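You operate a simulated robot arm through the tools that you are given. There is no shell and no other tool. Be economical: measure what you need, move in short steps, check, and stop when the job is done.

You run a simulated robot arm. Do the job below in one go: nothing can be reset, and whatever is moved stays where it is left.

JOB
Pack the brown wooden tray on the table top by the fridge. At the end: the brown dish is on the brown wooden tray; the yellow cup is on the brown wooden tray; the grey cup is on the brown wooden tray; the white tofu tub from the table top by the fridge is on the beige saucer; whatever was shut is shut again. Leave all else as you found it, and nothing knocked over.

The check looks at the end state, three seconds after you hand in, the way a careful person would. Anything else that was tipped, shoved, dropped, spilled or broken makes it a failure.

ROBOT AND FRAMES
A 5-joint arm with a two-finger parallel gripper, fixed in place. Base frame: the origin is at the foot of the arm, x ahead of it, y to its left, z up; the work surface is at about z = 0. Lengths are in mm, angles in rad, forces in N, time in s.
With the tool pointing down near the work surface it reaches from about 260 to 680 mm from the base axis. Its first joint turns from -1.152 to 1.152 rad. The tool tilts only in the upright plane through the base axis and itself; it spins freely about its own axis. Payload 2.9 kg.
The TCP is the grasp point between the finger pads, 30 mm short of the fingertips. In the tool frame z runs along the fingers and y along their closing line. Largest opening 110 mm; finger width 20, thickness 10; the body of the gripper, 48 by 112 mm, starts 55 mm behind the TCP.
Orientation is that of the tool frame in the base frame, as [roll, pitch, yaw] about the fixed x, y, z axes, in that order (R = Rz(yaw) Ry(pitch) Rx(roll)). With the fingers straight down and closing along the base's y, the tool's x points along the base's -x, its y along +y and its z along -z.

CONTROLS
- The arm moves only by the tool step_arm. Its argument "rows" is a list of rows, each a list of 7 numbers: the shift along the tool's x, y, z in mm, then the turn, a rotation vector about the tool's x, y, z in degrees, then the finger opening in mm, from 0 to 110. In form: [[x, y, z, rx, ry, rz, fingers], ...]. A call has 1 to 20 rows; each row shifts and turns the commanded pose from where the row before left it, along the tool's axes as they then stand. Rows are played at 5 a second. More than 50 mm and 0.15 rad between two rows, or a gripper value outside its range, and nothing of the call is played. Where a pose cannot be reached the arm comes as near as it can. A force on the tool above 40 N (or 10 N above the force at the start of the call, whichever is more), or a blocked arm, ends the call early, and 0.2 s more pass. The fingers move at their own pace (about 108 mm/s each) and stop on an object; they squeeze with about 28 N. The grip force told is the motor's: it shows also when the fingers shut on nothing. Time passes only in rows, and 0.2 s behind the last, so rows that do not move let the fingers close. The reply holds the time, the measured pose of the TCP, the force on the tool along the base axes, the opening and the grip force, in the units named above and with some noise, and new pictures: "views" is both (left out), scene, wrist or none.
- Cameras (640 x 400 px; columns grow to the right, rows downward): "scene" is fixed at [38.7, -454.9, 614.1]; the picture's right is [0.68, -0.73, 0.00], its down [-0.44, -0.41, -0.80] and it looks along [0.58, 0.55, -0.60] (base axes); focal length 286 px, centre (320, 200). "wrist" rides on the gripper at [-36, 0, -57] in the tool frame; the picture's right is [0.00, -1.00, 0.00], its down [0.97, 0.00, -0.24] and it looks along [0.24, 0.00, 0.97] (tool axes); focal length 218 px, centre (320, 200). There is no depth. A picture from a camera that has moved, and an enlarged one, comes with that camera's place and axes in the base frame and with its lens. The place of the scene camera against the robot may be out by one fixed shift of up to 25 mm in any direction.
- inspect(camera, box): a new picture of the part [left, top, right, bottom] of that camera's present view, enlarged. The clock stands still meanwhile.
- close_job(): hands the job in; it is judged then, once.

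Go step by step. Nothing tells you positions but the pictures and the camera data: compare them with the known pose of the tool, close in by small moves and look again before you grip or let go. The budget is 120 turns and 150 pictures, counting those below and the enlarged ones. Unless the task says otherwise, let go and move clear before handing in, and close with one line.

The tools are called after ">>>" as name(argument=value, ...) on one line, values as JSON. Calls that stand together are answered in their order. step_arm: Moves the arm, as the interface text tells. Its arguments: {"type":"object","properties":{"rows":{"type":"array","items":{"type":"array","items":{"type":"number"}}},"views":{"type":"string","enum":["both","scene","wrist","none"]}},"required":["rows"]} The other tools are called the same way: inspect (camera, box) takes an enlarged picture of a part of a camera's view; close_job () hands the job in.

At the start:

```text
time_s: 0.0
tcp_pos: [365.5, 276.5, 340.9]
orientation: [3.141, 0.001, -3.141]
wrist_force: [0.1, 0.8, 0.3]
finger_gap: 110.0
grasp_force: 0.0
```

scene: 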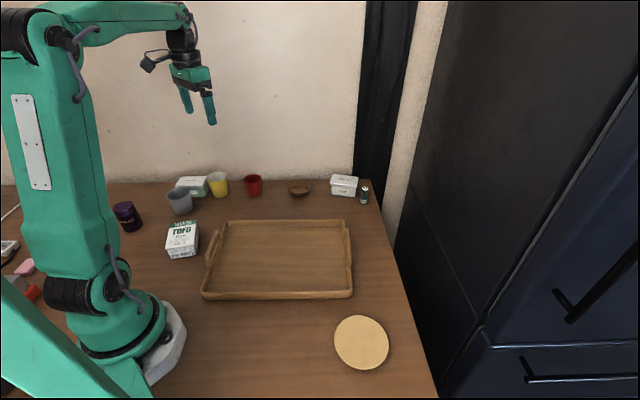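
wrist: 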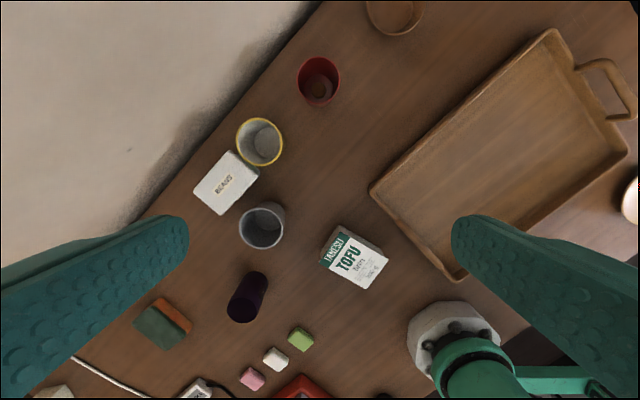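

I see the tray about in front of the base, cups and dish along the wall, and the saucer on the right. I'll enlarge the views to tell the white tubs apart.

>>> inspect(camera="scene", box=[100, 160, 260, 260])

>>> inspect(camera="scene", box=[240, 150, 400, 250])

>>> inspect(camera="wrist", box=[180, 100, 420, 300])

```text
4.00 times, centred on (180, 210) of scene
camera zoom: at [38.7, -454.9, 614.1], right [0.68, -0.73, 0.0], down [-0.44, -0.41, -0.8], along [0.58, 0.55, -0.6], focal length 1145 px, centre (880, 160)
```

zoom: 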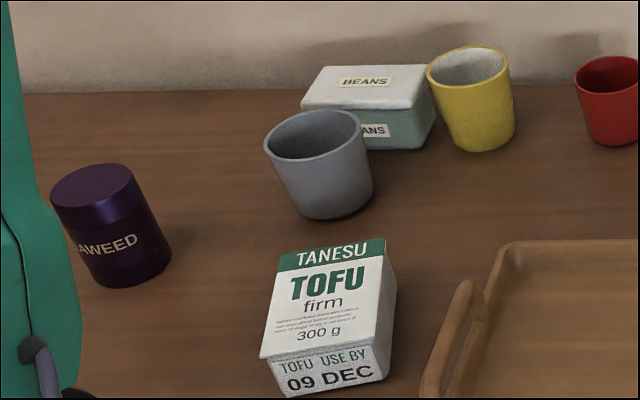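

```text
4.00 times, centred on (320, 200) of scene
camera zoom: at [38.7, -454.9, 614.1], right [0.68, -0.73, 0.0], down [-0.44, -0.41, -0.8], along [0.58, 0.55, -0.6], focal length 1145 px, centre (320, 200)
```

zoom: 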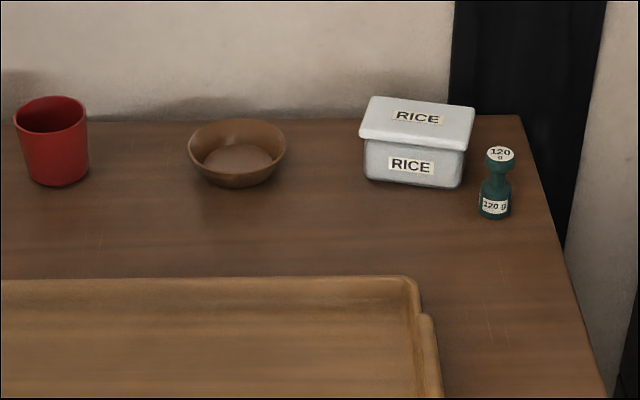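

```text
2.00 times, centred on (300, 200) of wrist
camera zoom: at [403.0, 274.8, 396.8], right [0.0, -1.0, 0.0], down [-0.97, 0.0, 0.24], along [-0.24, 0.0, -0.97], focal length 436 px, centre (360, 200)
```

zoom: 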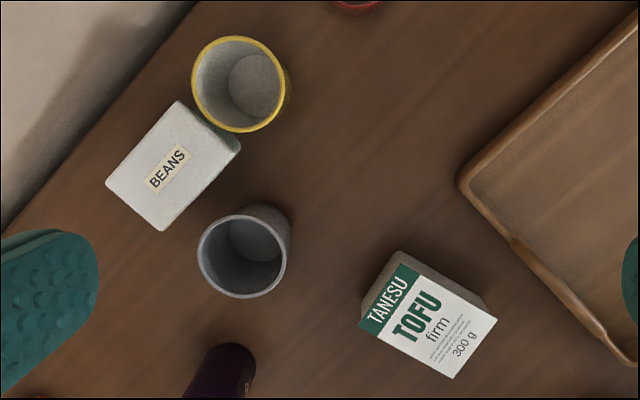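

The white TOFU carton lies at roughly (203, 213), top about 40 mm up. I go over it and turn the fingers across its short side for a closer look.

>>> step_arm(rows=[[30, -12.6, 28, 0, 0, 0, 110], [30, -12.6, 28, 0, 0, 0, 110], [30, -12.6, 28, 0, 0, 0, 110], [30, -12.6, 28, 0, 0, 0, 110], [30, -12.6, 28, 0, 0, 0, 110], [0, 0, 0, 0, 0, -7.5, 110], [0, 0, 0, 0, 0, -7.5, 110], [0, 0, 0, 0, 0, -7.5, 110], [0, 0, 0, 0, 0, -7.5, 110], [0, 0, 0, 0, 0, -7.5, 110], [0, 0, 0, 0, 0, -7.5, 110], [0, 0, 0, 0, 0, -7.5, 110], [0, 0, 0, 0, 0, -7.5, 110]])

```text
time_s: 2.8
tcp_pos: [216.3, 212.4, 201.1]
orientation: [-3.141, 0.0, -2.09]
wrist_force: [0.0, -0.4, -0.4]
finger_gap: 109.9
grasp_force: 0.0
camera wrist: at [235.0, 242.9, 257.0], right [0.87, -0.5, 0.0], down [-0.48, -0.84, 0.24], along [-0.12, -0.21, -0.97], focal length 218 px, centre (320, 200)
```

scene: 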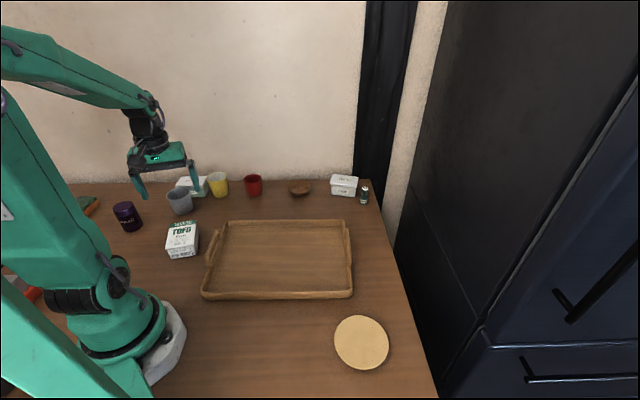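
wrist: 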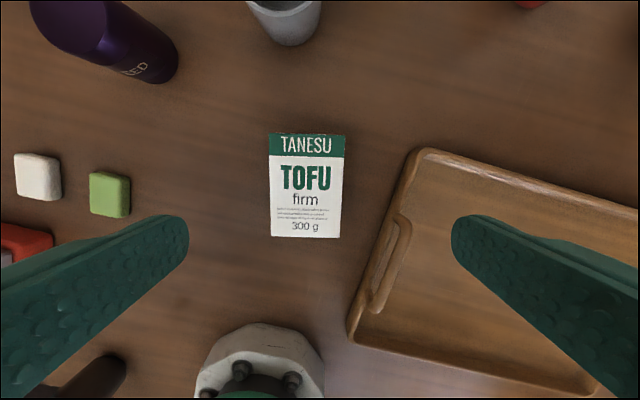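

The carton is square to the fingers, centred near (204, 215), top at about 42 mm. I centre over it and go down part way to check.

>>> step_arm(rows=[[3.8, 12, 0, 0, 0, 0, 110], [0, 0, 40, 0, 0, 0, 110], [0, 0, 40, 0, 0, 0, 110], [0, 0, 30, 0, 0, 0, 110]], views="wrist")

```text
time_s: 3.8
tcp_pos: [204.9, 217.2, 89.1]
orientation: [3.141, 0.0, -2.096]
wrist_force: [0.2, -0.2, -0.3]
finger_gap: 109.9
grasp_force: 0.1
camera wrist: at [223.5, 246.7, 146.1], right [0.87, -0.5, 0.0], down [-0.48, -0.84, 0.24], along [-0.12, -0.21, -0.97], focal length 218 px, centre (320, 200)
```

wrist: 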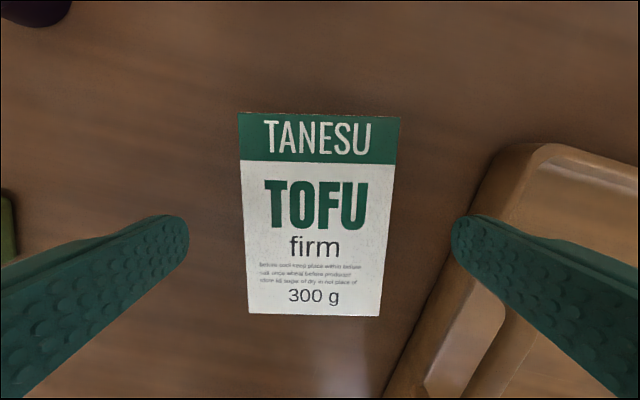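

Well centred with clearance to the tray. I go down to grip height and close.

>>> step_arm(rows=[[-5, 0, 25, 0, 0, 0, 110], [0, 0, 28, 0, 0, 0, 110], [0, 0, 0, 0, 0, 0, 60], [0, 0, 0, 0, 0, 0, 60], [0, 0, 0, 0, 0, 0, 60]], views="wrist")

```text
time_s: 5.0
tcp_pos: [205.2, 220.8, 37.5]
orientation: [-3.141, 0.0, -2.094]
wrist_force: [0.6, 0.0, -0.4]
finger_gap: 70.1
grasp_force: 27.5
camera wrist: at [225.2, 250.4, 93.3], right [0.87, -0.5, 0.0], down [-0.48, -0.84, 0.24], along [-0.12, -0.21, -0.97], focal length 218 px, centre (320, 200)
```

wrist: 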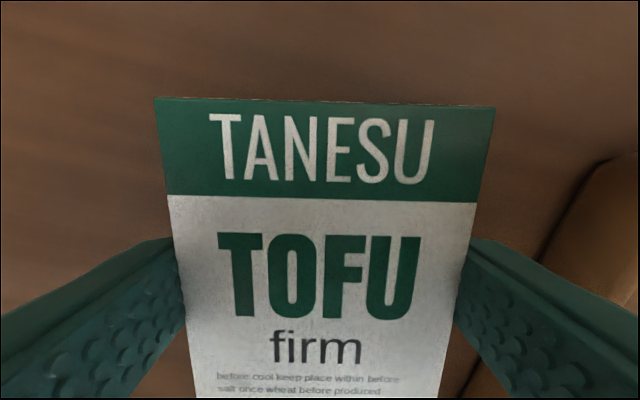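

The tub is held. I lift it and carry it round in front of the base towards the saucer, well above everything.

>>> step_arm(rows=[[0, 0, -40, 0, 0, 0, 60], [0, 0, -40, 0, 0, 0, 60], [0, 0, -40, 0, 0, 0, 60], [0, 0, -40, 0, 0, 0, 60], [0, 0, -43, 0, 0, 0, 60], [6.2, -39.7, 0, 0, 0, 0, 60], [6.2, -39.7, 0, 0, 0, 0, 60], [6.2, -39.7, 0, 0, 0, 0, 60], [6.2, -39.7, 0, 0, 0, 0, 60], [29.6, -28.6, 0, 0, 0, 0, 60], [29.6, -28.6, 0, 0, 0, 0, 60], [29.6, -28.6, 0, 0, 0, 0, 60], [29.6, -28.6, 0, 0, 0, 0, 60], [29.6, -28.6, 0, 0, 0, 0, 60]], views="scene")

>>> step_arm(rows=[[0, 0, 0, 0, 0, 7.5, 60], [0, 0, 0, 0, 0, 7.5, 60], [0, 0, 0, 0, 0, 7.5, 60], [0, 0, 0, 0, 0, 7.5, 60], [0, 0, 0, 0, 0, 7.5, 60], [0, 0, 0, 0, 0, 7.5, 60], [0, 0, 0, 0, 0, 7.5, 60], [0, 0, 0, 0, 0, 7.5, 60], [0, 0, 0, 0, 0, 7.5, 60], [0, 0, 0, 0, 0, 7.5, 60], [0, 0, 0, 0, 0, 7.5, 60], [0, 0, 0, 0, 0, 7.5, 60], [0, 0, 0, 0, 0, 7.5, 60], [0, 0, 0, 0, 0, 7.5, 60], [7.1, -42.4, 0, 0, 0, 0, 60], [7.1, -42.4, 0, 0, 0, 0, 60], [7.1, -42.4, 0, 0, 0, 0, 60], [7.1, -42.4, 0, 0, 0, 0, 60], [7.1, -42.4, 0, 0, 0, 0, 60]])

```text
time_s: 8.0
tcp_pos: [382.8, -82.1, 239.2]
orientation: [-3.14, 0.0, -2.093]
wrist_force: [0.0, -0.4, -3.5]
finger_gap: 70.4
grasp_force: 28.3
```

scene: 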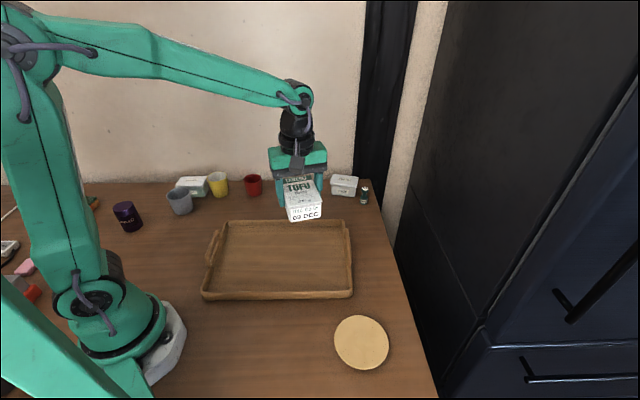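

```text
time_s: 12.0
tcp_pos: [204.6, -204.9, 239.5]
orientation: [-3.14, 0.0, 2.358]
wrist_force: [-0.5, -0.3, -2.9]
finger_gap: 69.9
grasp_force: 27.8
camera wrist: at [231.8, -231.1, 295.2], right [-0.71, -0.71, 0.0], down [-0.69, 0.69, 0.24], along [-0.17, 0.17, -0.97], focal length 218 px, centre (320, 200)
```

scene: 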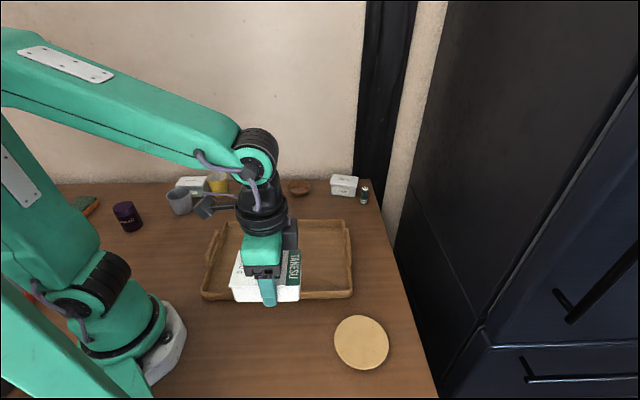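
wrist: 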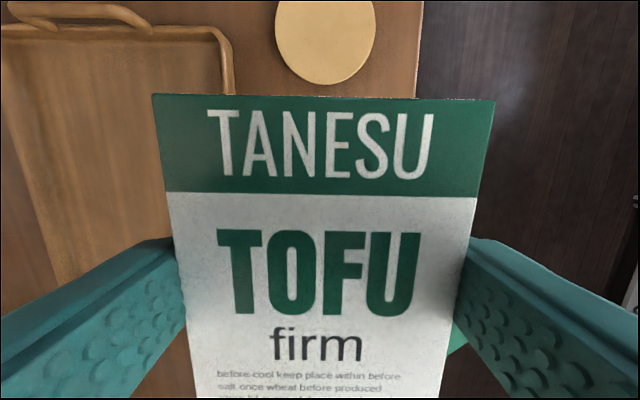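

The saucer centre comes out near (318, -325), about 113 mm across. I bring the tub over it and lower it most of the way.

>>> step_arm(rows=[[-42.7, -1.2, 0, 0, 0, 0, 60], [-42.7, -1.2, 0, 0, 0, 0, 60], [-42.7, -1.2, 0, 0, 0, 0, 60], [-42.7, -1.2, 0, 0, 0, 0, 60], [0, 0, 40, 0, 0, 0, 60], [0, 0, 40, 0, 0, 0, 60], [0, 0, 40, 0, 0, 0, 60], [0, 0, 35, 0, 0, 0, 60]])

>>> inspect(camera="scene", box=[280, 280, 440, 380])

```text
time_s: 13.8
tcp_pos: [324.3, -328.0, 85.3]
orientation: [3.141, 0.0, 2.355]
wrist_force: [0.0, 0.2, -3.7]
finger_gap: 70.0
grasp_force: 27.7
camera wrist: at [351.2, -355.2, 142.1], right [-0.71, -0.71, 0.0], down [-0.69, 0.69, 0.24], along [-0.17, 0.17, -0.97], focal length 218 px, centre (320, 200)
```

scene: 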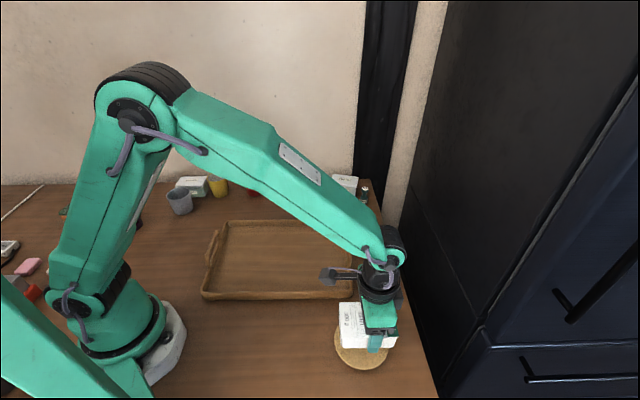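
wrist: 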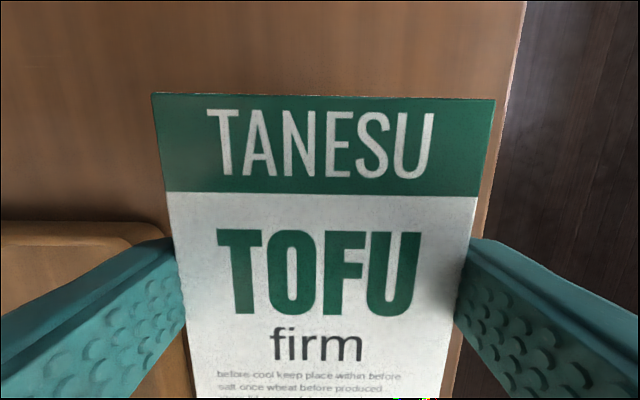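

```text
4.00 times, centred on (360, 330) of scene
camera zoom: at [38.7, -454.9, 614.1], right [0.68, -0.73, 0.0], down [-0.44, -0.41, -0.8], along [0.58, 0.55, -0.6], focal length 1145 px, centre (160, -320)
```

zoom: 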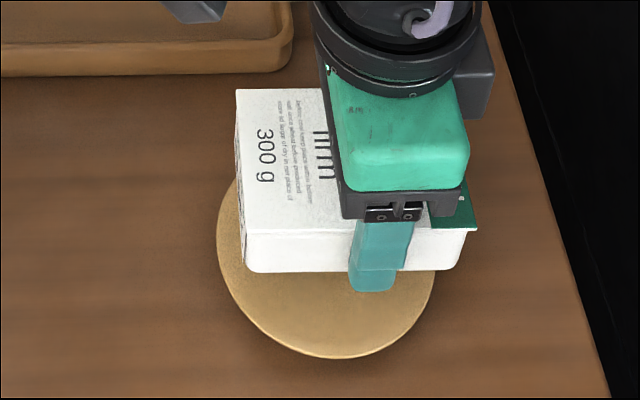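

The tub is about 4 mm too far out and 2 mm to the side; I correct and lower close to the saucer.

>>> step_arm(rows=[[4.5, -2.5, 0, 0, 0, 0, 60], [0, 0, 20, 0, 0, 0, 60], [0, 0, 10, 0, 0, 0, 60]], views="none")

>>> inspect(camera="scene", box=[280, 280, 440, 380])

```text
time_s: 14.6
tcp_pos: [318.5, -327.5, 55.6]
orientation: [-3.14, -0.001, 2.356]
wrist_force: [0.1, 0.2, -3.4]
finger_gap: 70.1
grasp_force: 28.2
```

```text
4.00 times, centred on (360, 330) of scene
camera zoom: at [38.7, -454.9, 614.1], right [0.68, -0.73, 0.0], down [-0.44, -0.41, -0.8], along [0.58, 0.55, -0.6], focal length 1145 px, centre (160, -320)
```

zoom: 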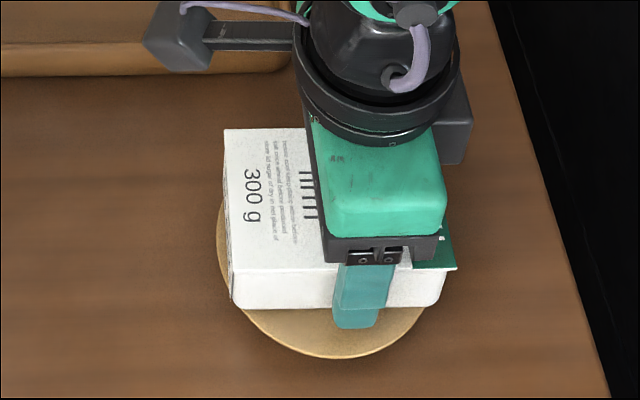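

Close to centred. I lower in small steps to touch down.

>>> step_arm(rows=[[2, 0, 2, 0, 0, 0, 60], [0, 0, 2, 0, 0, 0, 60], [0, 0, 1, 0, 0, 0, 60]], views="none")

>>> step_arm(rows=[[0, 0, 1.5, 0, 0, 0, 60], [0, 0, 1, 0, 0, 0, 60]], views="none")

>>> inspect(camera="scene", box=[280, 280, 440, 380])

```text
time_s: 15.4
tcp_pos: [319.2, -327.1, 53.2]
orientation: [-3.14, 0.005, 2.356]
wrist_force: [1.3, 5.8, 25.4]
finger_gap: 69.9
grasp_force: 27.6
```

```text
time_s: 16.0
tcp_pos: [317.8, -328.6, 49.0]
orientation: [3.141, 0.006, 2.356]
wrist_force: [2.8, -2.1, 27.1]
finger_gap: 69.7
grasp_force: 28.0
```

```text
4.00 times, centred on (360, 330) of scene
camera zoom: at [38.6, -454.8, 614.3], right [0.68, -0.73, 0.0], down [-0.44, -0.41, -0.8], along [0.58, 0.55, -0.6], focal length 1145 px, centre (160, -320)
```

zoom: 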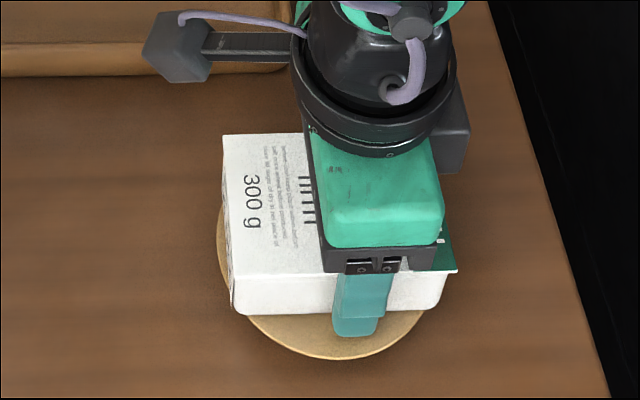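

The tub rests on the saucer (force shows contact). I ease up slightly, open, and rise.

>>> step_arm(rows=[[0, 0, -2, 0, 0, 0, 60], [0, 0, 0, 0, 0, 0, 74], [0, 0, 0, 0, 0, 0, 95], [0, 0, 0, 0, 0, 0, 95], [0, 0, -20, 0, 0, 0, 95], [0, 0, -40, 0, 0, 0, 95], [0, 0, -40, 0, 0, 0, 110], [0, 0, -40, 0, 0, 0, 110], [0, 0, -40, 0, 0, 0, 110]])

>>> inspect(camera="scene", box=[280, 280, 440, 380])

```text
time_s: 18.0
tcp_pos: [316.7, -327.5, 231.6]
orientation: [-3.141, 0.001, 2.356]
wrist_force: [-0.4, 0.0, 0.2]
finger_gap: 109.7
grasp_force: 0.1
camera wrist: at [343.4, -354.6, 286.5], right [-0.71, -0.71, 0.0], down [-0.69, 0.69, 0.24], along [-0.17, 0.17, -0.97], focal length 218 px, centre (320, 200)
```

scene: 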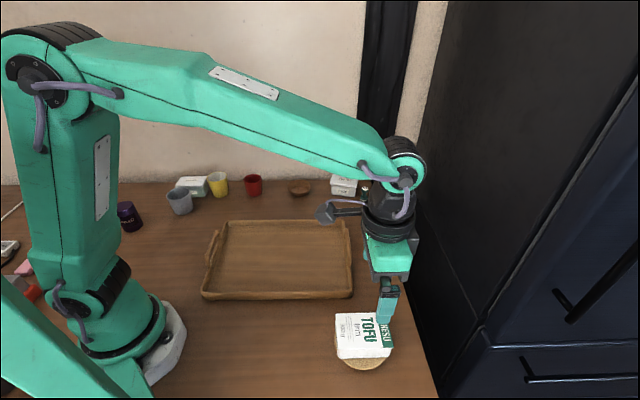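
wrist: 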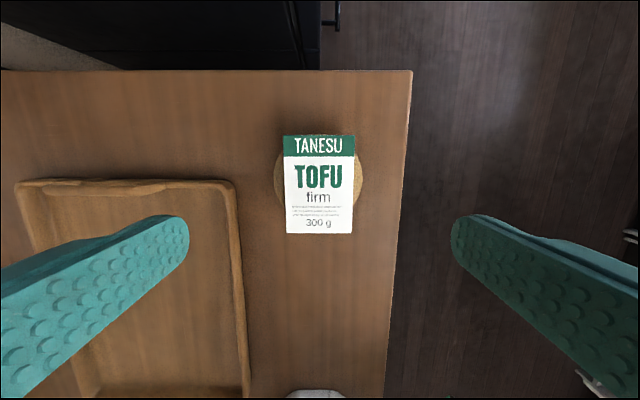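

```text
4.00 times, centred on (360, 330) of scene
camera zoom: at [38.7, -454.9, 614.1], right [0.68, -0.73, 0.0], down [-0.44, -0.41, -0.8], along [0.58, 0.55, -0.6], focal length 1145 px, centre (160, -320)
```

zoom: 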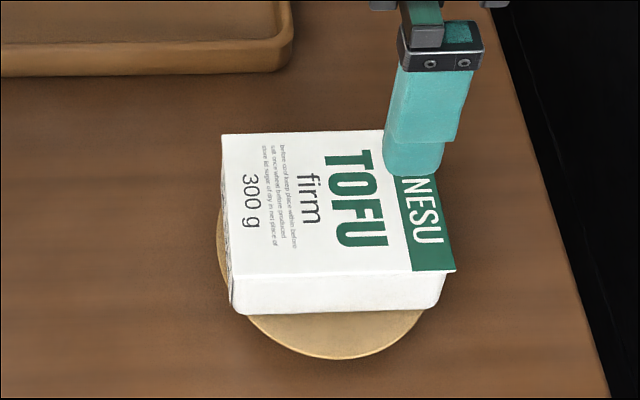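

The tub sits level on the saucer. Next I travel back over the tray, high up, to look at the grey and yellow cups.

>>> step_arm(rows=[[0, 0, -35, 0, 0, 0, 110], [0, 0, -35, 0, 0, 0, 110], [0, 0, 0, 0, 0, -7.5, 110], [0, 0, 0, 0, 0, -7.5, 110], [0, 0, 0, 0, 0, -7.5, 110], [0, 0, 0, 0, 0, -7.5, 110], [0, 0, 0, 0, 0, -7.5, 110], [0, 0, 0, 0, 0, -7.5, 110], [-10.4, 40.9, 0, 0, 0, 0, 110], [-10.4, 40.9, 0, 0, 0, 0, 110], [-10.4, 40.9, 0, 0, 0, 0, 110], [-10.4, 40.9, 0, 0, 0, 0, 110], [-10.4, 40.9, 0, 0, 0, 0, 110], [-10.4, 40.9, 0, 0, 0, 0, 110], [-10.4, 40.9, 0, 0, 0, 0, 110], [-10.4, 40.9, 0, 0, 0, 0, 110]], views="wrist")

>>> step_arm(rows=[[10, 40, 0, 0, 0, 0, 110], [10, 40, 0, 0, 0, 0, 110], [10, 40, 0, 0, 0, 0, 110], [10, 40, 0, 0, 0, 0, 110], [10, 40, 0, 0, 0, 0, 110], [10, 40, 0, 0, 0, 0, 110], [10, 40, 0, 0, 0, 0, 110], [0, 30, 35, 0, 0, 0, 110], [0, 10, 35, 0, 0, 0, 110]], views="wrist")

```text
time_s: 21.4
tcp_pos: [401.4, 3.3, 301.1]
orientation: [-3.141, 0.0, 3.14]
wrist_force: [0.5, -0.2, -0.8]
finger_gap: 110.0
grasp_force: 0.0
camera wrist: at [437.2, 1.7, 356.2], right [0.0, -1.0, 0.0], down [-0.97, 0.0, 0.24], along [-0.24, 0.0, -0.97], focal length 218 px, centre (320, 200)
```

wrist: 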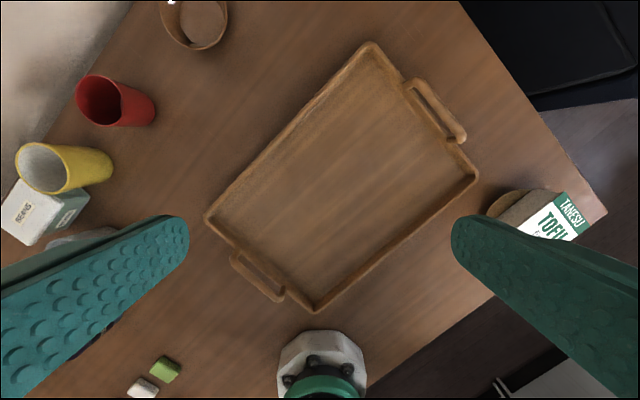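

```text
time_s: 23.4
tcp_pos: [330.2, 320.8, 229.8]
orientation: [-3.142, 0.0, -3.141]
wrist_force: [0.6, 0.4, 0.0]
finger_gap: 110.0
grasp_force: 0.0
camera wrist: at [367.2, 319.8, 286.6], right [0.0, -1.0, 0.0], down [-0.97, 0.0, 0.24], along [-0.24, 0.0, -0.97], focal length 218 px, centre (320, 200)
```

wrist: 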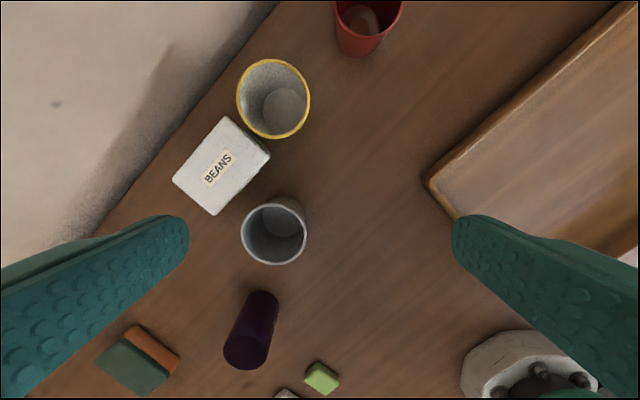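

Grey cup rim is near (277, 369), about 72 mm high; the beans tub leaves a narrow gap, so I turn the fingers parallel to that tub's side. I move over the cup and look again.

>>> step_arm(rows=[[26.5, 24, 0, 0, 0, 0, 110], [26.5, 24, 0, 0, 0, 0, 110], [0, 0, 0, 0, 0, -7.5, 110], [0, 0, 0, 0, 0, -7.5, 110], [0, 0, 0, 0, 0, -7.5, 110], [0, 0, 0, 0, 0, -7.5, 110], [0, 0, 0, 0, 0, -7.5, 110], [0, 0, 0, 0, 0, -7.5, 110], [0, 0, 40, 0, 0, 0, 110], [0, 0, 40, 0, 0, 0, 110]], views="wrist")

```text
time_s: 25.6
tcp_pos: [277.8, 368.1, 151.8]
orientation: [-3.141, 0.001, -2.356]
wrist_force: [-0.6, -0.4, -0.1]
finger_gap: 109.9
grasp_force: 0.0
camera wrist: at [303.8, 391.6, 207.1], right [0.71, -0.71, 0.0], down [-0.69, -0.69, 0.24], along [-0.17, -0.17, -0.97], focal length 218 px, centre (320, 200)
```

wrist: 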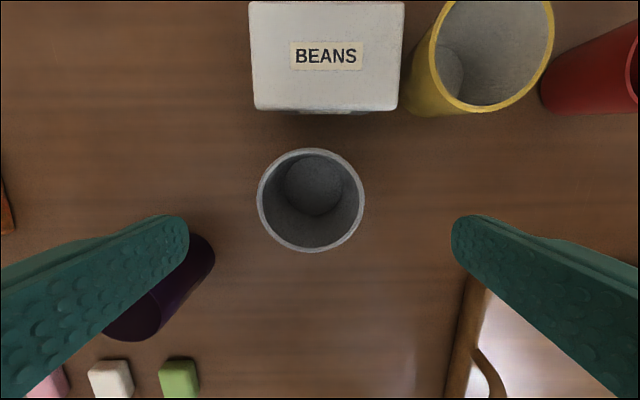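

The cup is nearly centred. I correct by a few mm, descend and close.

>>> step_arm(rows=[[-3, 5.7, 0, 0, 0, 0, 110], [0, 0, 35, 0, 0, 0, 110], [0, 0, 35, 0, 0, 0, 110], [0, 0, 37, 0, 0, 0, 110], [0, 0, 0, 0, 0, 0, 85], [0, 0, 0, 0, 0, 0, 60], [0, 0, 0, 0, 0, 0, 55], [0, 0, 0, 0, 0, 0, 55]])

```text
time_s: 27.4
tcp_pos: [275.7, 375.5, 43.2]
orientation: [-3.141, -0.001, -2.356]
wrist_force: [0.3, -0.5, -0.1]
finger_gap: 67.4
grasp_force: 27.7
camera wrist: at [302.7, 399.6, 99.0], right [0.71, -0.71, 0.0], down [-0.69, -0.69, 0.24], along [-0.17, -0.17, -0.97], focal length 218 px, centre (320, 200)
```

scene: 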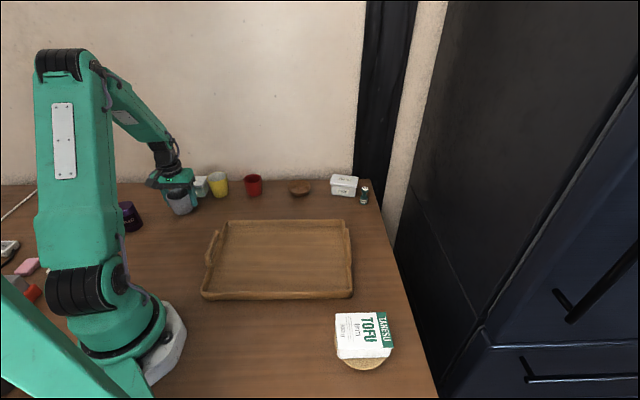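
wrist: 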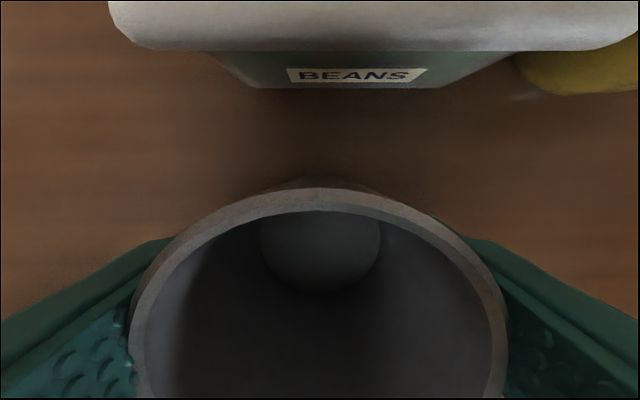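

The grey cup is held at about 67 mm opening. I lift it and carry it over the near-left part of the tray.

>>> step_arm(rows=[[0, 0, -20, 0, 0, 0, 55], [0, 0, -40, 0, 0, 0, 55], [0, 0, -40, 0, 0, 0, 55], [0, 0, -30, 0, 0, 0, 55], [27.9, -32, 0, 0, 0, 0, 55], [27.9, -32, 0, 0, 0, 0, 55], [27.9, -32, 0, 0, 0, 0, 55], [27.9, -32, 0, 0, 0, 0, 55], [27.9, -32, 0, 0, 0, 0, 55], [27.9, -32, 0, 0, 0, 0, 55], [27.9, -32, 0, 0, 0, 0, 55], [27.9, -32, 0, 0, 0, 0, 55]])

```text
time_s: 30.0
tcp_pos: [298.3, 33.2, 174.6]
orientation: [3.14, 0.0, -2.357]
wrist_force: [-0.4, 0.3, -0.6]
finger_gap: 67.5
grasp_force: 27.9
camera wrist: at [324.4, 57.3, 229.5], right [0.71, -0.71, 0.0], down [-0.69, -0.69, 0.24], along [-0.17, -0.17, -0.97], focal length 218 px, centre (320, 200)
```

scene: 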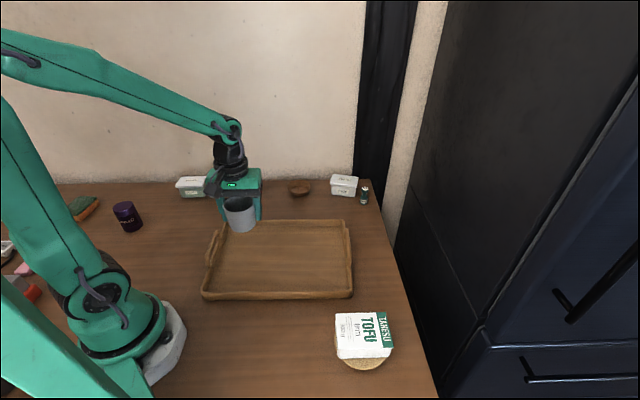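
wrist: 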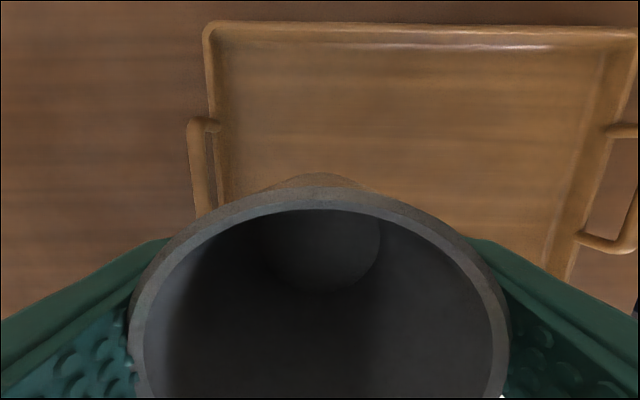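

The cup hangs centrally over the left part of the tray. I lower to just above the floor and then feel for contact.

>>> step_arm(rows=[[0, 0, 40, 0, 0, 0, 55], [0, 0, 40, 0, 0, 0, 55], [0, 0, 32, 0, 0, 0, 55]], views="none")

>>> step_arm(rows=[[0, 0, 2, 0, 0, 0, 55], [0, 0, 2, 0, 0, 0, 55]], views="none")

>>> step_arm(rows=[[0, 0, 2, 0, 0, 0, 55], [0, 0, 1, 0, 0, 0, 55]], views="scene")

```text
time_s: 30.8
tcp_pos: [298.0, 33.6, 60.8]
orientation: [-3.14, 0.0, -2.356]
wrist_force: [-0.5, 0.5, -1.8]
finger_gap: 67.3
grasp_force: 27.6
```

```text
time_s: 31.4
tcp_pos: [298.5, 35.2, 57.4]
orientation: [3.142, 0.0, -2.356]
wrist_force: [0.3, -0.3, -1.2]
finger_gap: 67.4
grasp_force: 27.5
```

```text
time_s: 32.0
tcp_pos: [297.5, 36.1, 54.6]
orientation: [3.141, 0.0, -2.357]
wrist_force: [0.3, 0.5, -1.2]
finger_gap: 67.2
grasp_force: 27.9
```

scene: 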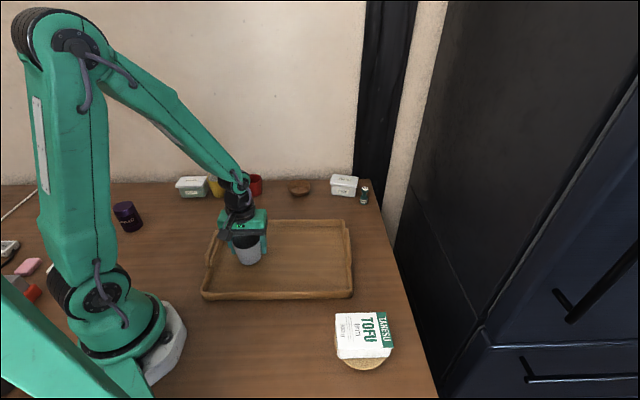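

>>> step_arm(rows=[[0, 0, 1.5, 0, 0, 0, 55], [0, 0, 1.5, 0, 0, 0, 55]], views="none")

```text
time_s: 32.6
tcp_pos: [297.5, 34.9, 50.9]
orientation: [3.141, 0.0, -2.357]
wrist_force: [-1.0, 0.5, -1.6]
finger_gap: 67.4
grasp_force: 28.0
```

No contact yet at 51 mm; I keep going down in small steps.

>>> step_arm(rows=[[0, 0, 1.5, 0, 0, 0, 55], [0, 0, 1, 0, 0, 0, 55]], views="none")

```text
time_s: 33.2
tcp_pos: [299.6, 35.8, 49.8]
orientation: [-3.14, 0.002, -2.356]
wrist_force: [-3.2, -3.2, 15.8]
finger_gap: 67.3
grasp_force: 27.9
```

Contact at about 50 mm. I open just enough and rise straight up.

>>> step_arm(rows=[[0, 0, 0, 0, 0, 0, 72], [0, 0, 0, 0, 0, 0, 86], [0, 0, 0, 0, 0, 0, 86], [0, 0, -20, 0, 0, 0, 86], [0, 0, -40, 0, 0, 0, 86], [0, 0, -40, 0, 0, 0, 86], [0, 0, -40, 0, 0, 0, 110]])

```text
time_s: 34.8
tcp_pos: [299.3, 36.7, 189.6]
orientation: [-3.14, 0.002, -2.356]
wrist_force: [0.7, 0.5, 0.1]
finger_gap: 110.1
grasp_force: 0.1
camera wrist: at [325.4, 60.3, 245.8], right [0.71, -0.71, 0.0], down [-0.69, -0.69, 0.24], along [-0.17, -0.17, -0.97], focal length 218 px, centre (320, 200)
```

scene: 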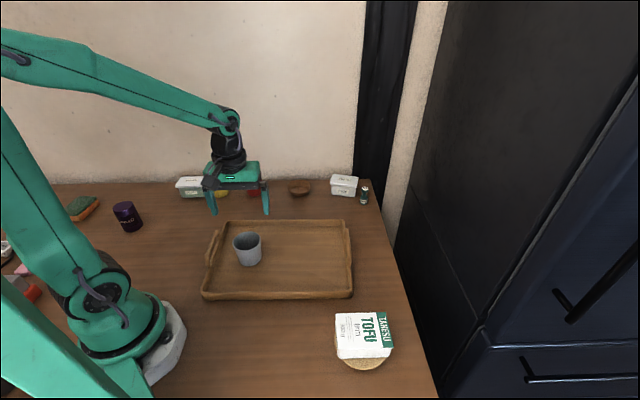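
wrist: 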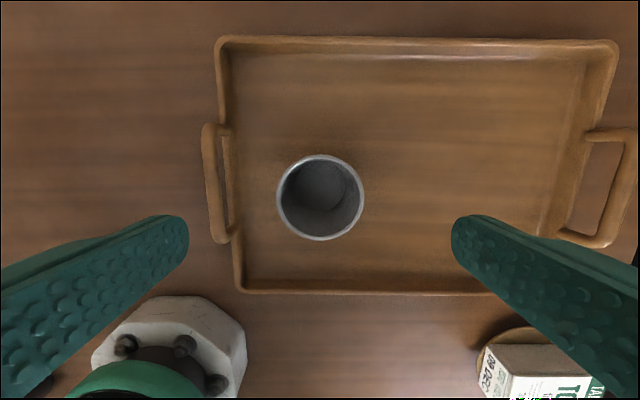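

The grey cup stands in the tray. Next the yellow cup at about (409, 361); beside the beans tub the fingers must close across the wall direction, so I turn 90° and go over it.

>>> step_arm(rows=[[0, 0, 0, 0, 0, 7.5, 110], [0, 0, 0, 0, 0, 7.5, 110], [0, 0, 0, 0, 0, 7.5, 110], [0, 0, 0, 0, 0, 7.5, 110], [0, 0, 0, 0, 0, 7.5, 110], [0, 0, 0, 0, 0, 7.5, 110], [0, 0, 0, 0, 0, 7.5, 110], [0, 0, 0, 0, 0, 7.5, 110], [0, 0, 0, 0, 0, 7.5, 110], [0, 0, 0, 0, 0, 7.5, 110], [0, 0, 0, 0, 0, 7.5, 110], [0, 0, 0, 0, 0, 7.5, 110], [18.9, 38.4, 0, 0, 0, 0, 110], [18.9, 38.4, 0, 0, 0, 0, 110], [18.9, 38.4, 0, 0, 0, 0, 110], [18.9, 38.4, 0, 0, 0, 0, 110], [18.9, 38.4, 0, 0, 0, 0, 110], [18.9, 38.4, 0, 0, 0, 0, 110], [18.9, 38.4, 0, 0, 0, 0, 110], [18.9, 38.4, 0, 0, 0, 0, 110]], views="wrist")

```text
time_s: 39.0
tcp_pos: [410.2, 362.0, 187.3]
orientation: [3.141, 0.001, 2.356]
wrist_force: [0.1, 0.2, 1.5]
finger_gap: 109.9
grasp_force: 0.0
camera wrist: at [436.8, 334.8, 243.4], right [-0.71, -0.71, 0.0], down [-0.69, 0.69, 0.24], along [-0.17, 0.17, -0.97], focal length 218 px, centre (320, 200)
```

wrist: 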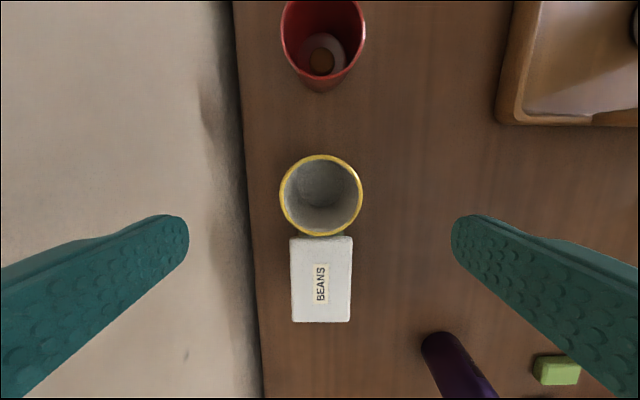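

The yellow cup is centred under the gripper, with the wall about 80 mm off to one side. I narrow the fingers to 96 mm, descend and close.

>>> step_arm(rows=[[1, 0, 0, 0, 0, 0, 96], [0, 0, 40, 0, 0, 0, 96], [0, 0, 40, 0, 0, 0, 96], [0, 0, 30, 0, 0, 0, 96], [0, 0, 32, 0, 0, 0, 96], [0, 0, 0, 0, 0, 0, 80], [0, 0, 0, 0, 0, 0, 60], [0, 0, 0, 0, 0, 0, 52], [0, 0, 0, 0, 0, 0, 52]])

```text
time_s: 41.0
tcp_pos: [408.4, 363.4, 45.6]
orientation: [3.141, -0.001, 2.357]
wrist_force: [0.0, 0.1, 0.5]
finger_gap: 65.0
grasp_force: 28.6
camera wrist: at [434.8, 336.6, 101.4], right [-0.71, -0.71, 0.0], down [-0.69, 0.69, 0.24], along [-0.17, 0.17, -0.97], focal length 218 px, centre (320, 200)
```

scene: 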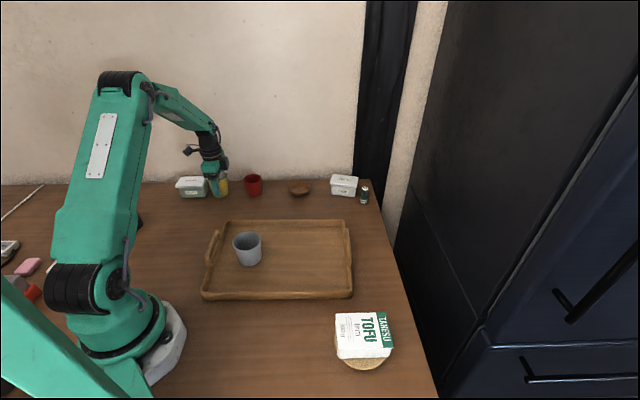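
wrist: 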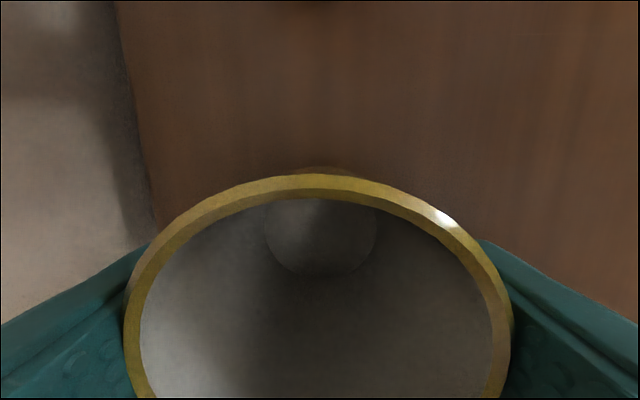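

The yellow cup is held. I lift it straight up and carry it over the middle of the tray.

>>> step_arm(rows=[[0, 0, -20, 0, 0, 0, 52], [0, 0, -40, 0, 0, 0, 52], [0, 0, -40, 0, 0, 0, 52], [0, 0, -40, 0, 0, 0, 52], [-27.4, -34.3, 0, 0, 0, 0, 52], [-27.4, -34.3, 0, 0, 0, 0, 52], [-27.4, -34.3, 0, 0, 0, 0, 52], [-27.4, -34.3, 0, 0, 0, 0, 52], [-27.4, -34.3, 0, 0, 0, 0, 52], [-27.4, -34.3, 0, 0, 0, 0, 52], [-27.4, -34.3, 0, 0, 0, 0, 52], [-27.4, -34.3, 0, 0, 0, 0, 52], [-27.4, -34.3, 0, 0, 0, 0, 52]])

```text
time_s: 43.8
tcp_pos: [362.1, -32.4, 189.2]
orientation: [-3.141, 0.0, 2.359]
wrist_force: [-0.8, 0.1, -0.8]
finger_gap: 64.9
grasp_force: 28.2
camera wrist: at [390.1, -59.1, 243.7], right [-0.71, -0.71, 0.0], down [-0.69, 0.69, 0.24], along [-0.17, 0.17, -0.97], focal length 218 px, centre (320, 200)
```

scene: 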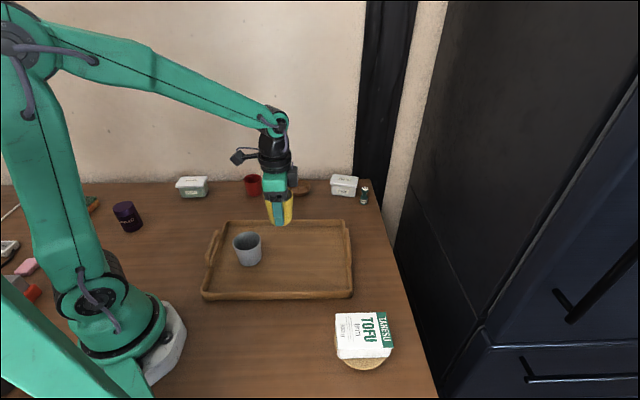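
wrist: 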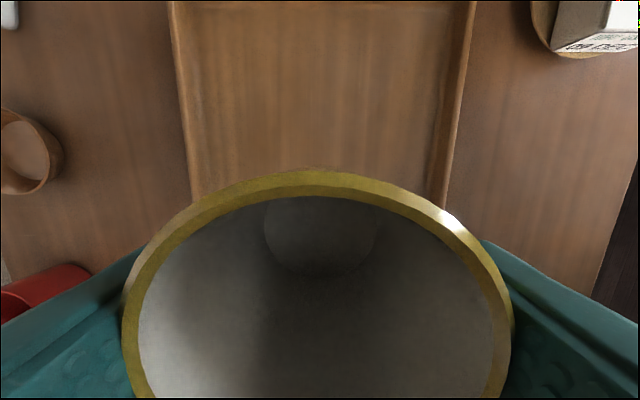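

Over the tray middle. I lower to about 57 mm and then step down to contact (expected near 52).

>>> step_arm(rows=[[0, 0, 40, 0, 0, 0, 52], [0, 0, 40, 0, 0, 0, 52], [0, 0, 35, 0, 0, 0, 52], [0, 0, 17, 0, 0, 0, 52]], views="none")

>>> step_arm(rows=[[0, 0, 2, 0, 0, 0, 52], [0, 0, 1.5, 0, 0, 0, 52]], views="none")

>>> step_arm(rows=[[0, 0, 1.5, 0, 0, 0, 52]], views="none")

```text
time_s: 44.8
tcp_pos: [363.0, -32.7, 53.5]
orientation: [3.14, -0.001, 2.356]
wrist_force: [0.1, -0.8, -0.7]
finger_gap: 64.8
grasp_force: 28.7
```

```text
time_s: 45.4
tcp_pos: [365.0, -32.3, 52.5]
orientation: [-3.141, 0.0, 2.357]
wrist_force: [-7.2, -4.6, 19.4]
finger_gap: 65.3
grasp_force: 27.9
```

```text
time_s: 45.8
tcp_pos: [364.9, -32.4, 50.4]
orientation: [3.14, 0.0, 2.355]
wrist_force: [-4.9, -2.4, 17.8]
finger_gap: 65.3
grasp_force: 28.1
```

Contact made. I let go, rise, and check.

>>> step_arm(rows=[[0, 0, -1, 0, 0, 0, 70], [0, 0, 0, 0, 0, 0, 88], [0, 0, 0, 0, 0, 0, 88], [0, 0, -20, 0, 0, 0, 88], [0, 0, -40, 0, 0, 0, 88], [0, 0, -40, 0, 0, 0, 88], [0, 0, -40, 0, 0, 0, 110], [0, 0, -30, 0, 0, 0, 110]])

```text
time_s: 47.6
tcp_pos: [364.5, -32.5, 221.8]
orientation: [-3.141, 0.0, 2.355]
wrist_force: [-0.5, 0.9, 0.3]
finger_gap: 110.0
grasp_force: 0.2
camera wrist: at [391.4, -58.7, 277.5], right [-0.71, -0.71, 0.0], down [-0.69, 0.69, 0.24], along [-0.17, 0.17, -0.97], focal length 218 px, centre (320, 200)
```

scene: 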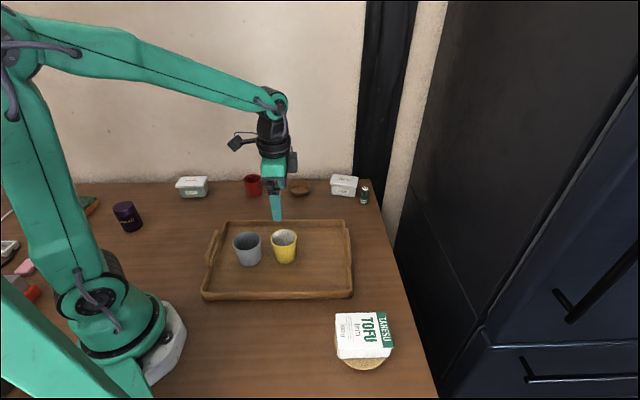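
wrist: 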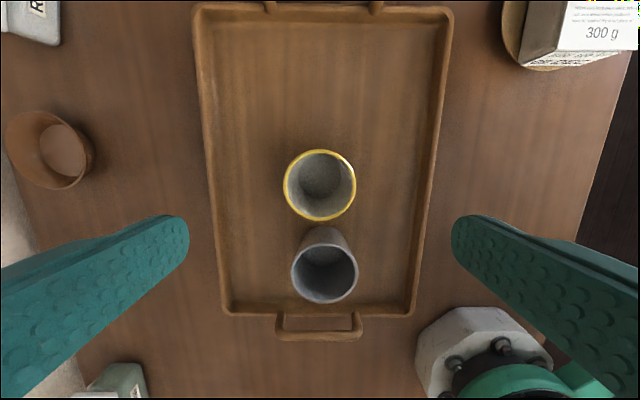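

Both cups stand in the tray. The dish is around (595, 166); I go towards it, staying high.

>>> step_arm(rows=[[-1, 40, 0, 0, 0, 0, 110], [-1, 40, 0, 0, 0, 0, 110], [-1, 40, 0, 0, 0, 0, 110], [-1, 40, 0, 0, 0, 0, 110], [-1, 40, 0, 0, 0, 0, 110], [-1, 40, 0, 0, 0, 0, 110], [-1, 40, 0, 0, 0, 0, 110]], views="wrist")

```text
time_s: 49.2
tcp_pos: [567.5, 161.7, 222.5]
orientation: [3.141, 0.0, 2.357]
wrist_force: [0.2, 0.0, -0.3]
finger_gap: 109.9
grasp_force: 0.1
camera wrist: at [594.4, 134.5, 278.5], right [-0.71, -0.71, 0.0], down [-0.69, 0.69, 0.24], along [-0.17, 0.17, -0.97], focal length 218 px, centre (320, 200)
```

wrist: 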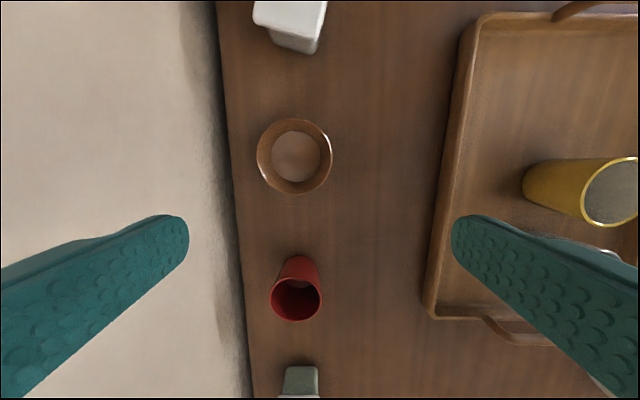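

The dish centre is near (605, 165), about 84 mm across, wall about 80 mm away. I centre over it and go part way down.

>>> step_arm(rows=[[-24, 29, 0, 0, 0, 0, 106], [0, 0, 40, 0, 0, 0, 106], [0, 0, 40, 0, 0, 0, 106], [0, 0, 35, 0, 0, 0, 106]], views="wrist")

```text
time_s: 50.2
tcp_pos: [604.4, 165.5, 107.2]
orientation: [3.141, -0.001, 2.357]
wrist_force: [-1.1, 0.3, -0.3]
finger_gap: 105.9
grasp_force: 0.0
camera wrist: at [631.0, 139.7, 161.6], right [-0.71, -0.71, 0.0], down [-0.69, 0.69, 0.24], along [-0.17, 0.17, -0.97], focal length 218 px, centre (320, 200)
```

wrist: 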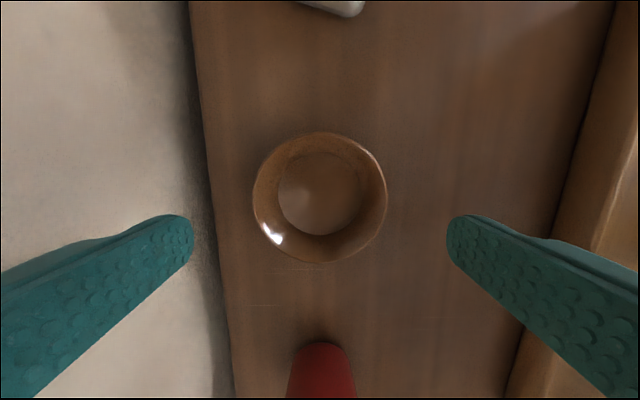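

Well aligned; a 5 mm correction, then I descend to 34 mm and close.

>>> step_arm(rows=[[-5, 0, 0, 0, 0, 0, 104], [0, 0, 35, 0, 0, 0, 104], [0, 0, 38, 0, 0, 0, 104], [0, 0, 0, 0, 0, 0, 90], [0, 0, 0, 0, 0, 0, 76], [0, 0, 0, 0, 0, 0, 74], [0, 0, 0, 0, 0, 0, 74]], views="wrist")

>>> inspect(camera="scene", box=[220, 140, 380, 240])

```text
time_s: 51.8
tcp_pos: [609.2, 161.5, 32.4]
orientation: [-3.141, 0.001, 2.356]
wrist_force: [-0.8, -0.1, 0.1]
finger_gap: 84.1
grasp_force: 28.3
camera wrist: at [635.5, 134.3, 88.2], right [-0.71, -0.71, 0.0], down [-0.69, 0.69, 0.24], along [-0.17, 0.17, -0.97], focal length 218 px, centre (320, 200)
```

wrist: 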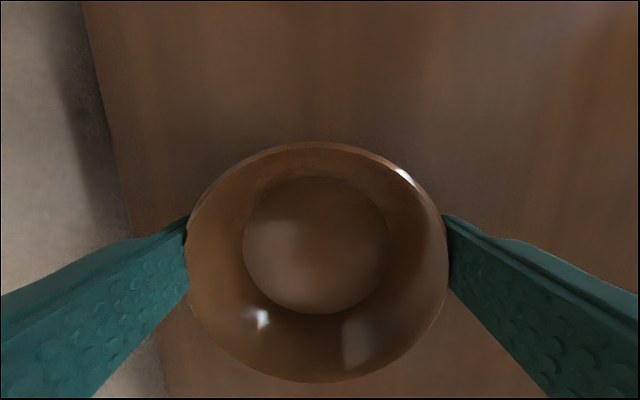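

```text
4.00 times, centred on (300, 190) of scene
camera zoom: at [38.7, -454.9, 614.1], right [0.68, -0.73, 0.0], down [-0.44, -0.41, -0.8], along [0.58, 0.55, -0.6], focal length 1145 px, centre (400, 240)
```

zoom: 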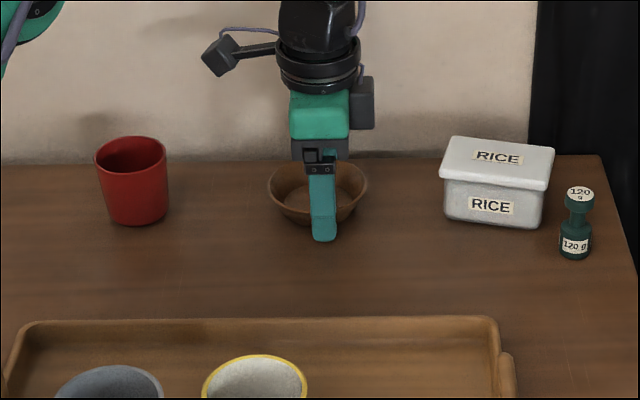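

The dish is gripped by its rim. I lift gently, check it holds, and carry it over the free right part of the tray.

>>> step_arm(rows=[[0, 0, -10, 0, 0, 0, 74], [0, 0, -20, 0, 0, 0, 74], [0, 0, -30, 0, 0, 0, 74]], views="wrist")

>>> step_arm(rows=[[0, 0, -30, 0, 0, 0, 74], [0, 0, -30, 0, 0, 0, 74], [-7.3, -38.8, 0, 0, 0, 0, 74], [-7.3, -38.8, 0, 0, 0, 0, 74], [-7.3, -38.8, 0, 0, 0, 0, 74], [-7.3, -38.8, 0, 0, 0, 0, 74], [-7.3, -38.8, 0, 0, 0, 0, 74], [-7.3, -38.8, 0, 0, 0, 0, 74], [-7.3, -38.8, 0, 0, 0, 0, 74], [-7.3, -38.8, 0, 0, 0, 0, 74]])

```text
time_s: 52.6
tcp_pos: [609.8, 161.7, 92.3]
orientation: [3.141, 0.0, 2.357]
wrist_force: [-0.5, -0.4, -0.2]
finger_gap: 83.9
grasp_force: 27.6
camera wrist: at [635.5, 134.1, 148.5], right [-0.71, -0.71, 0.0], down [-0.69, 0.69, 0.24], along [-0.17, 0.17, -0.97], focal length 218 px, centre (320, 200)
```

wrist: 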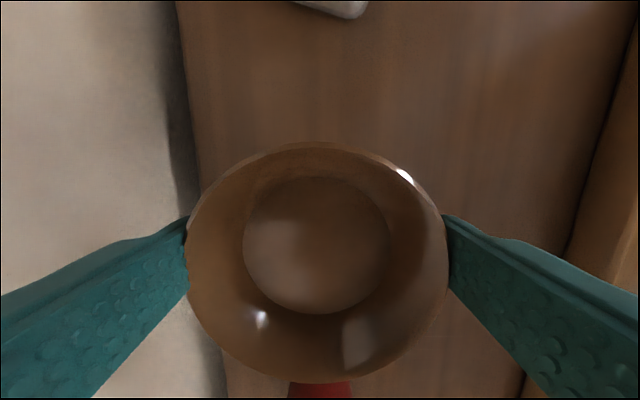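

```text
time_s: 54.8
tcp_pos: [430.8, -101.6, 151.1]
orientation: [-3.141, -0.001, 2.356]
wrist_force: [0.1, 1.1, -1.0]
finger_gap: 84.1
grasp_force: 27.7
camera wrist: at [457.5, -128.7, 207.2], right [-0.71, -0.71, 0.0], down [-0.69, 0.69, 0.24], along [-0.17, 0.17, -0.97], focal length 218 px, centre (320, 200)
```

scene: 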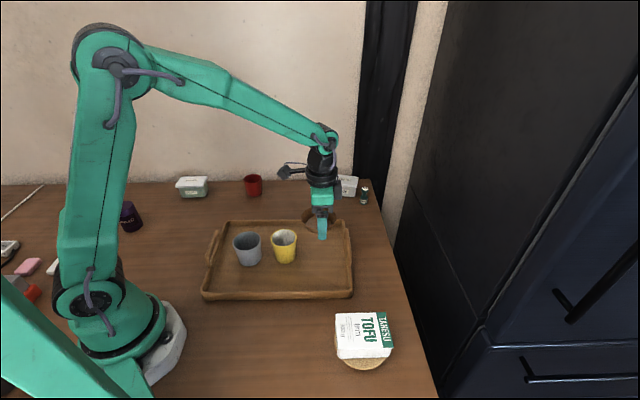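
wrist: 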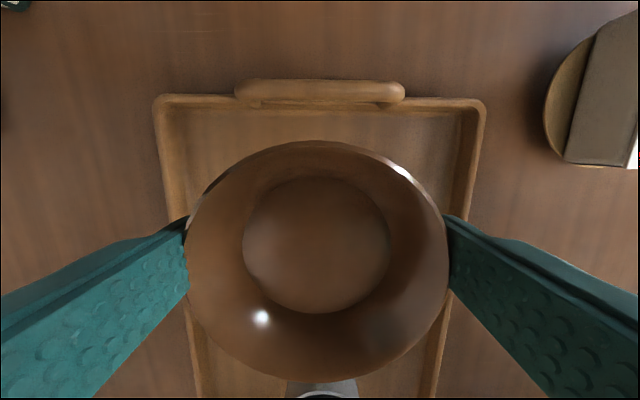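

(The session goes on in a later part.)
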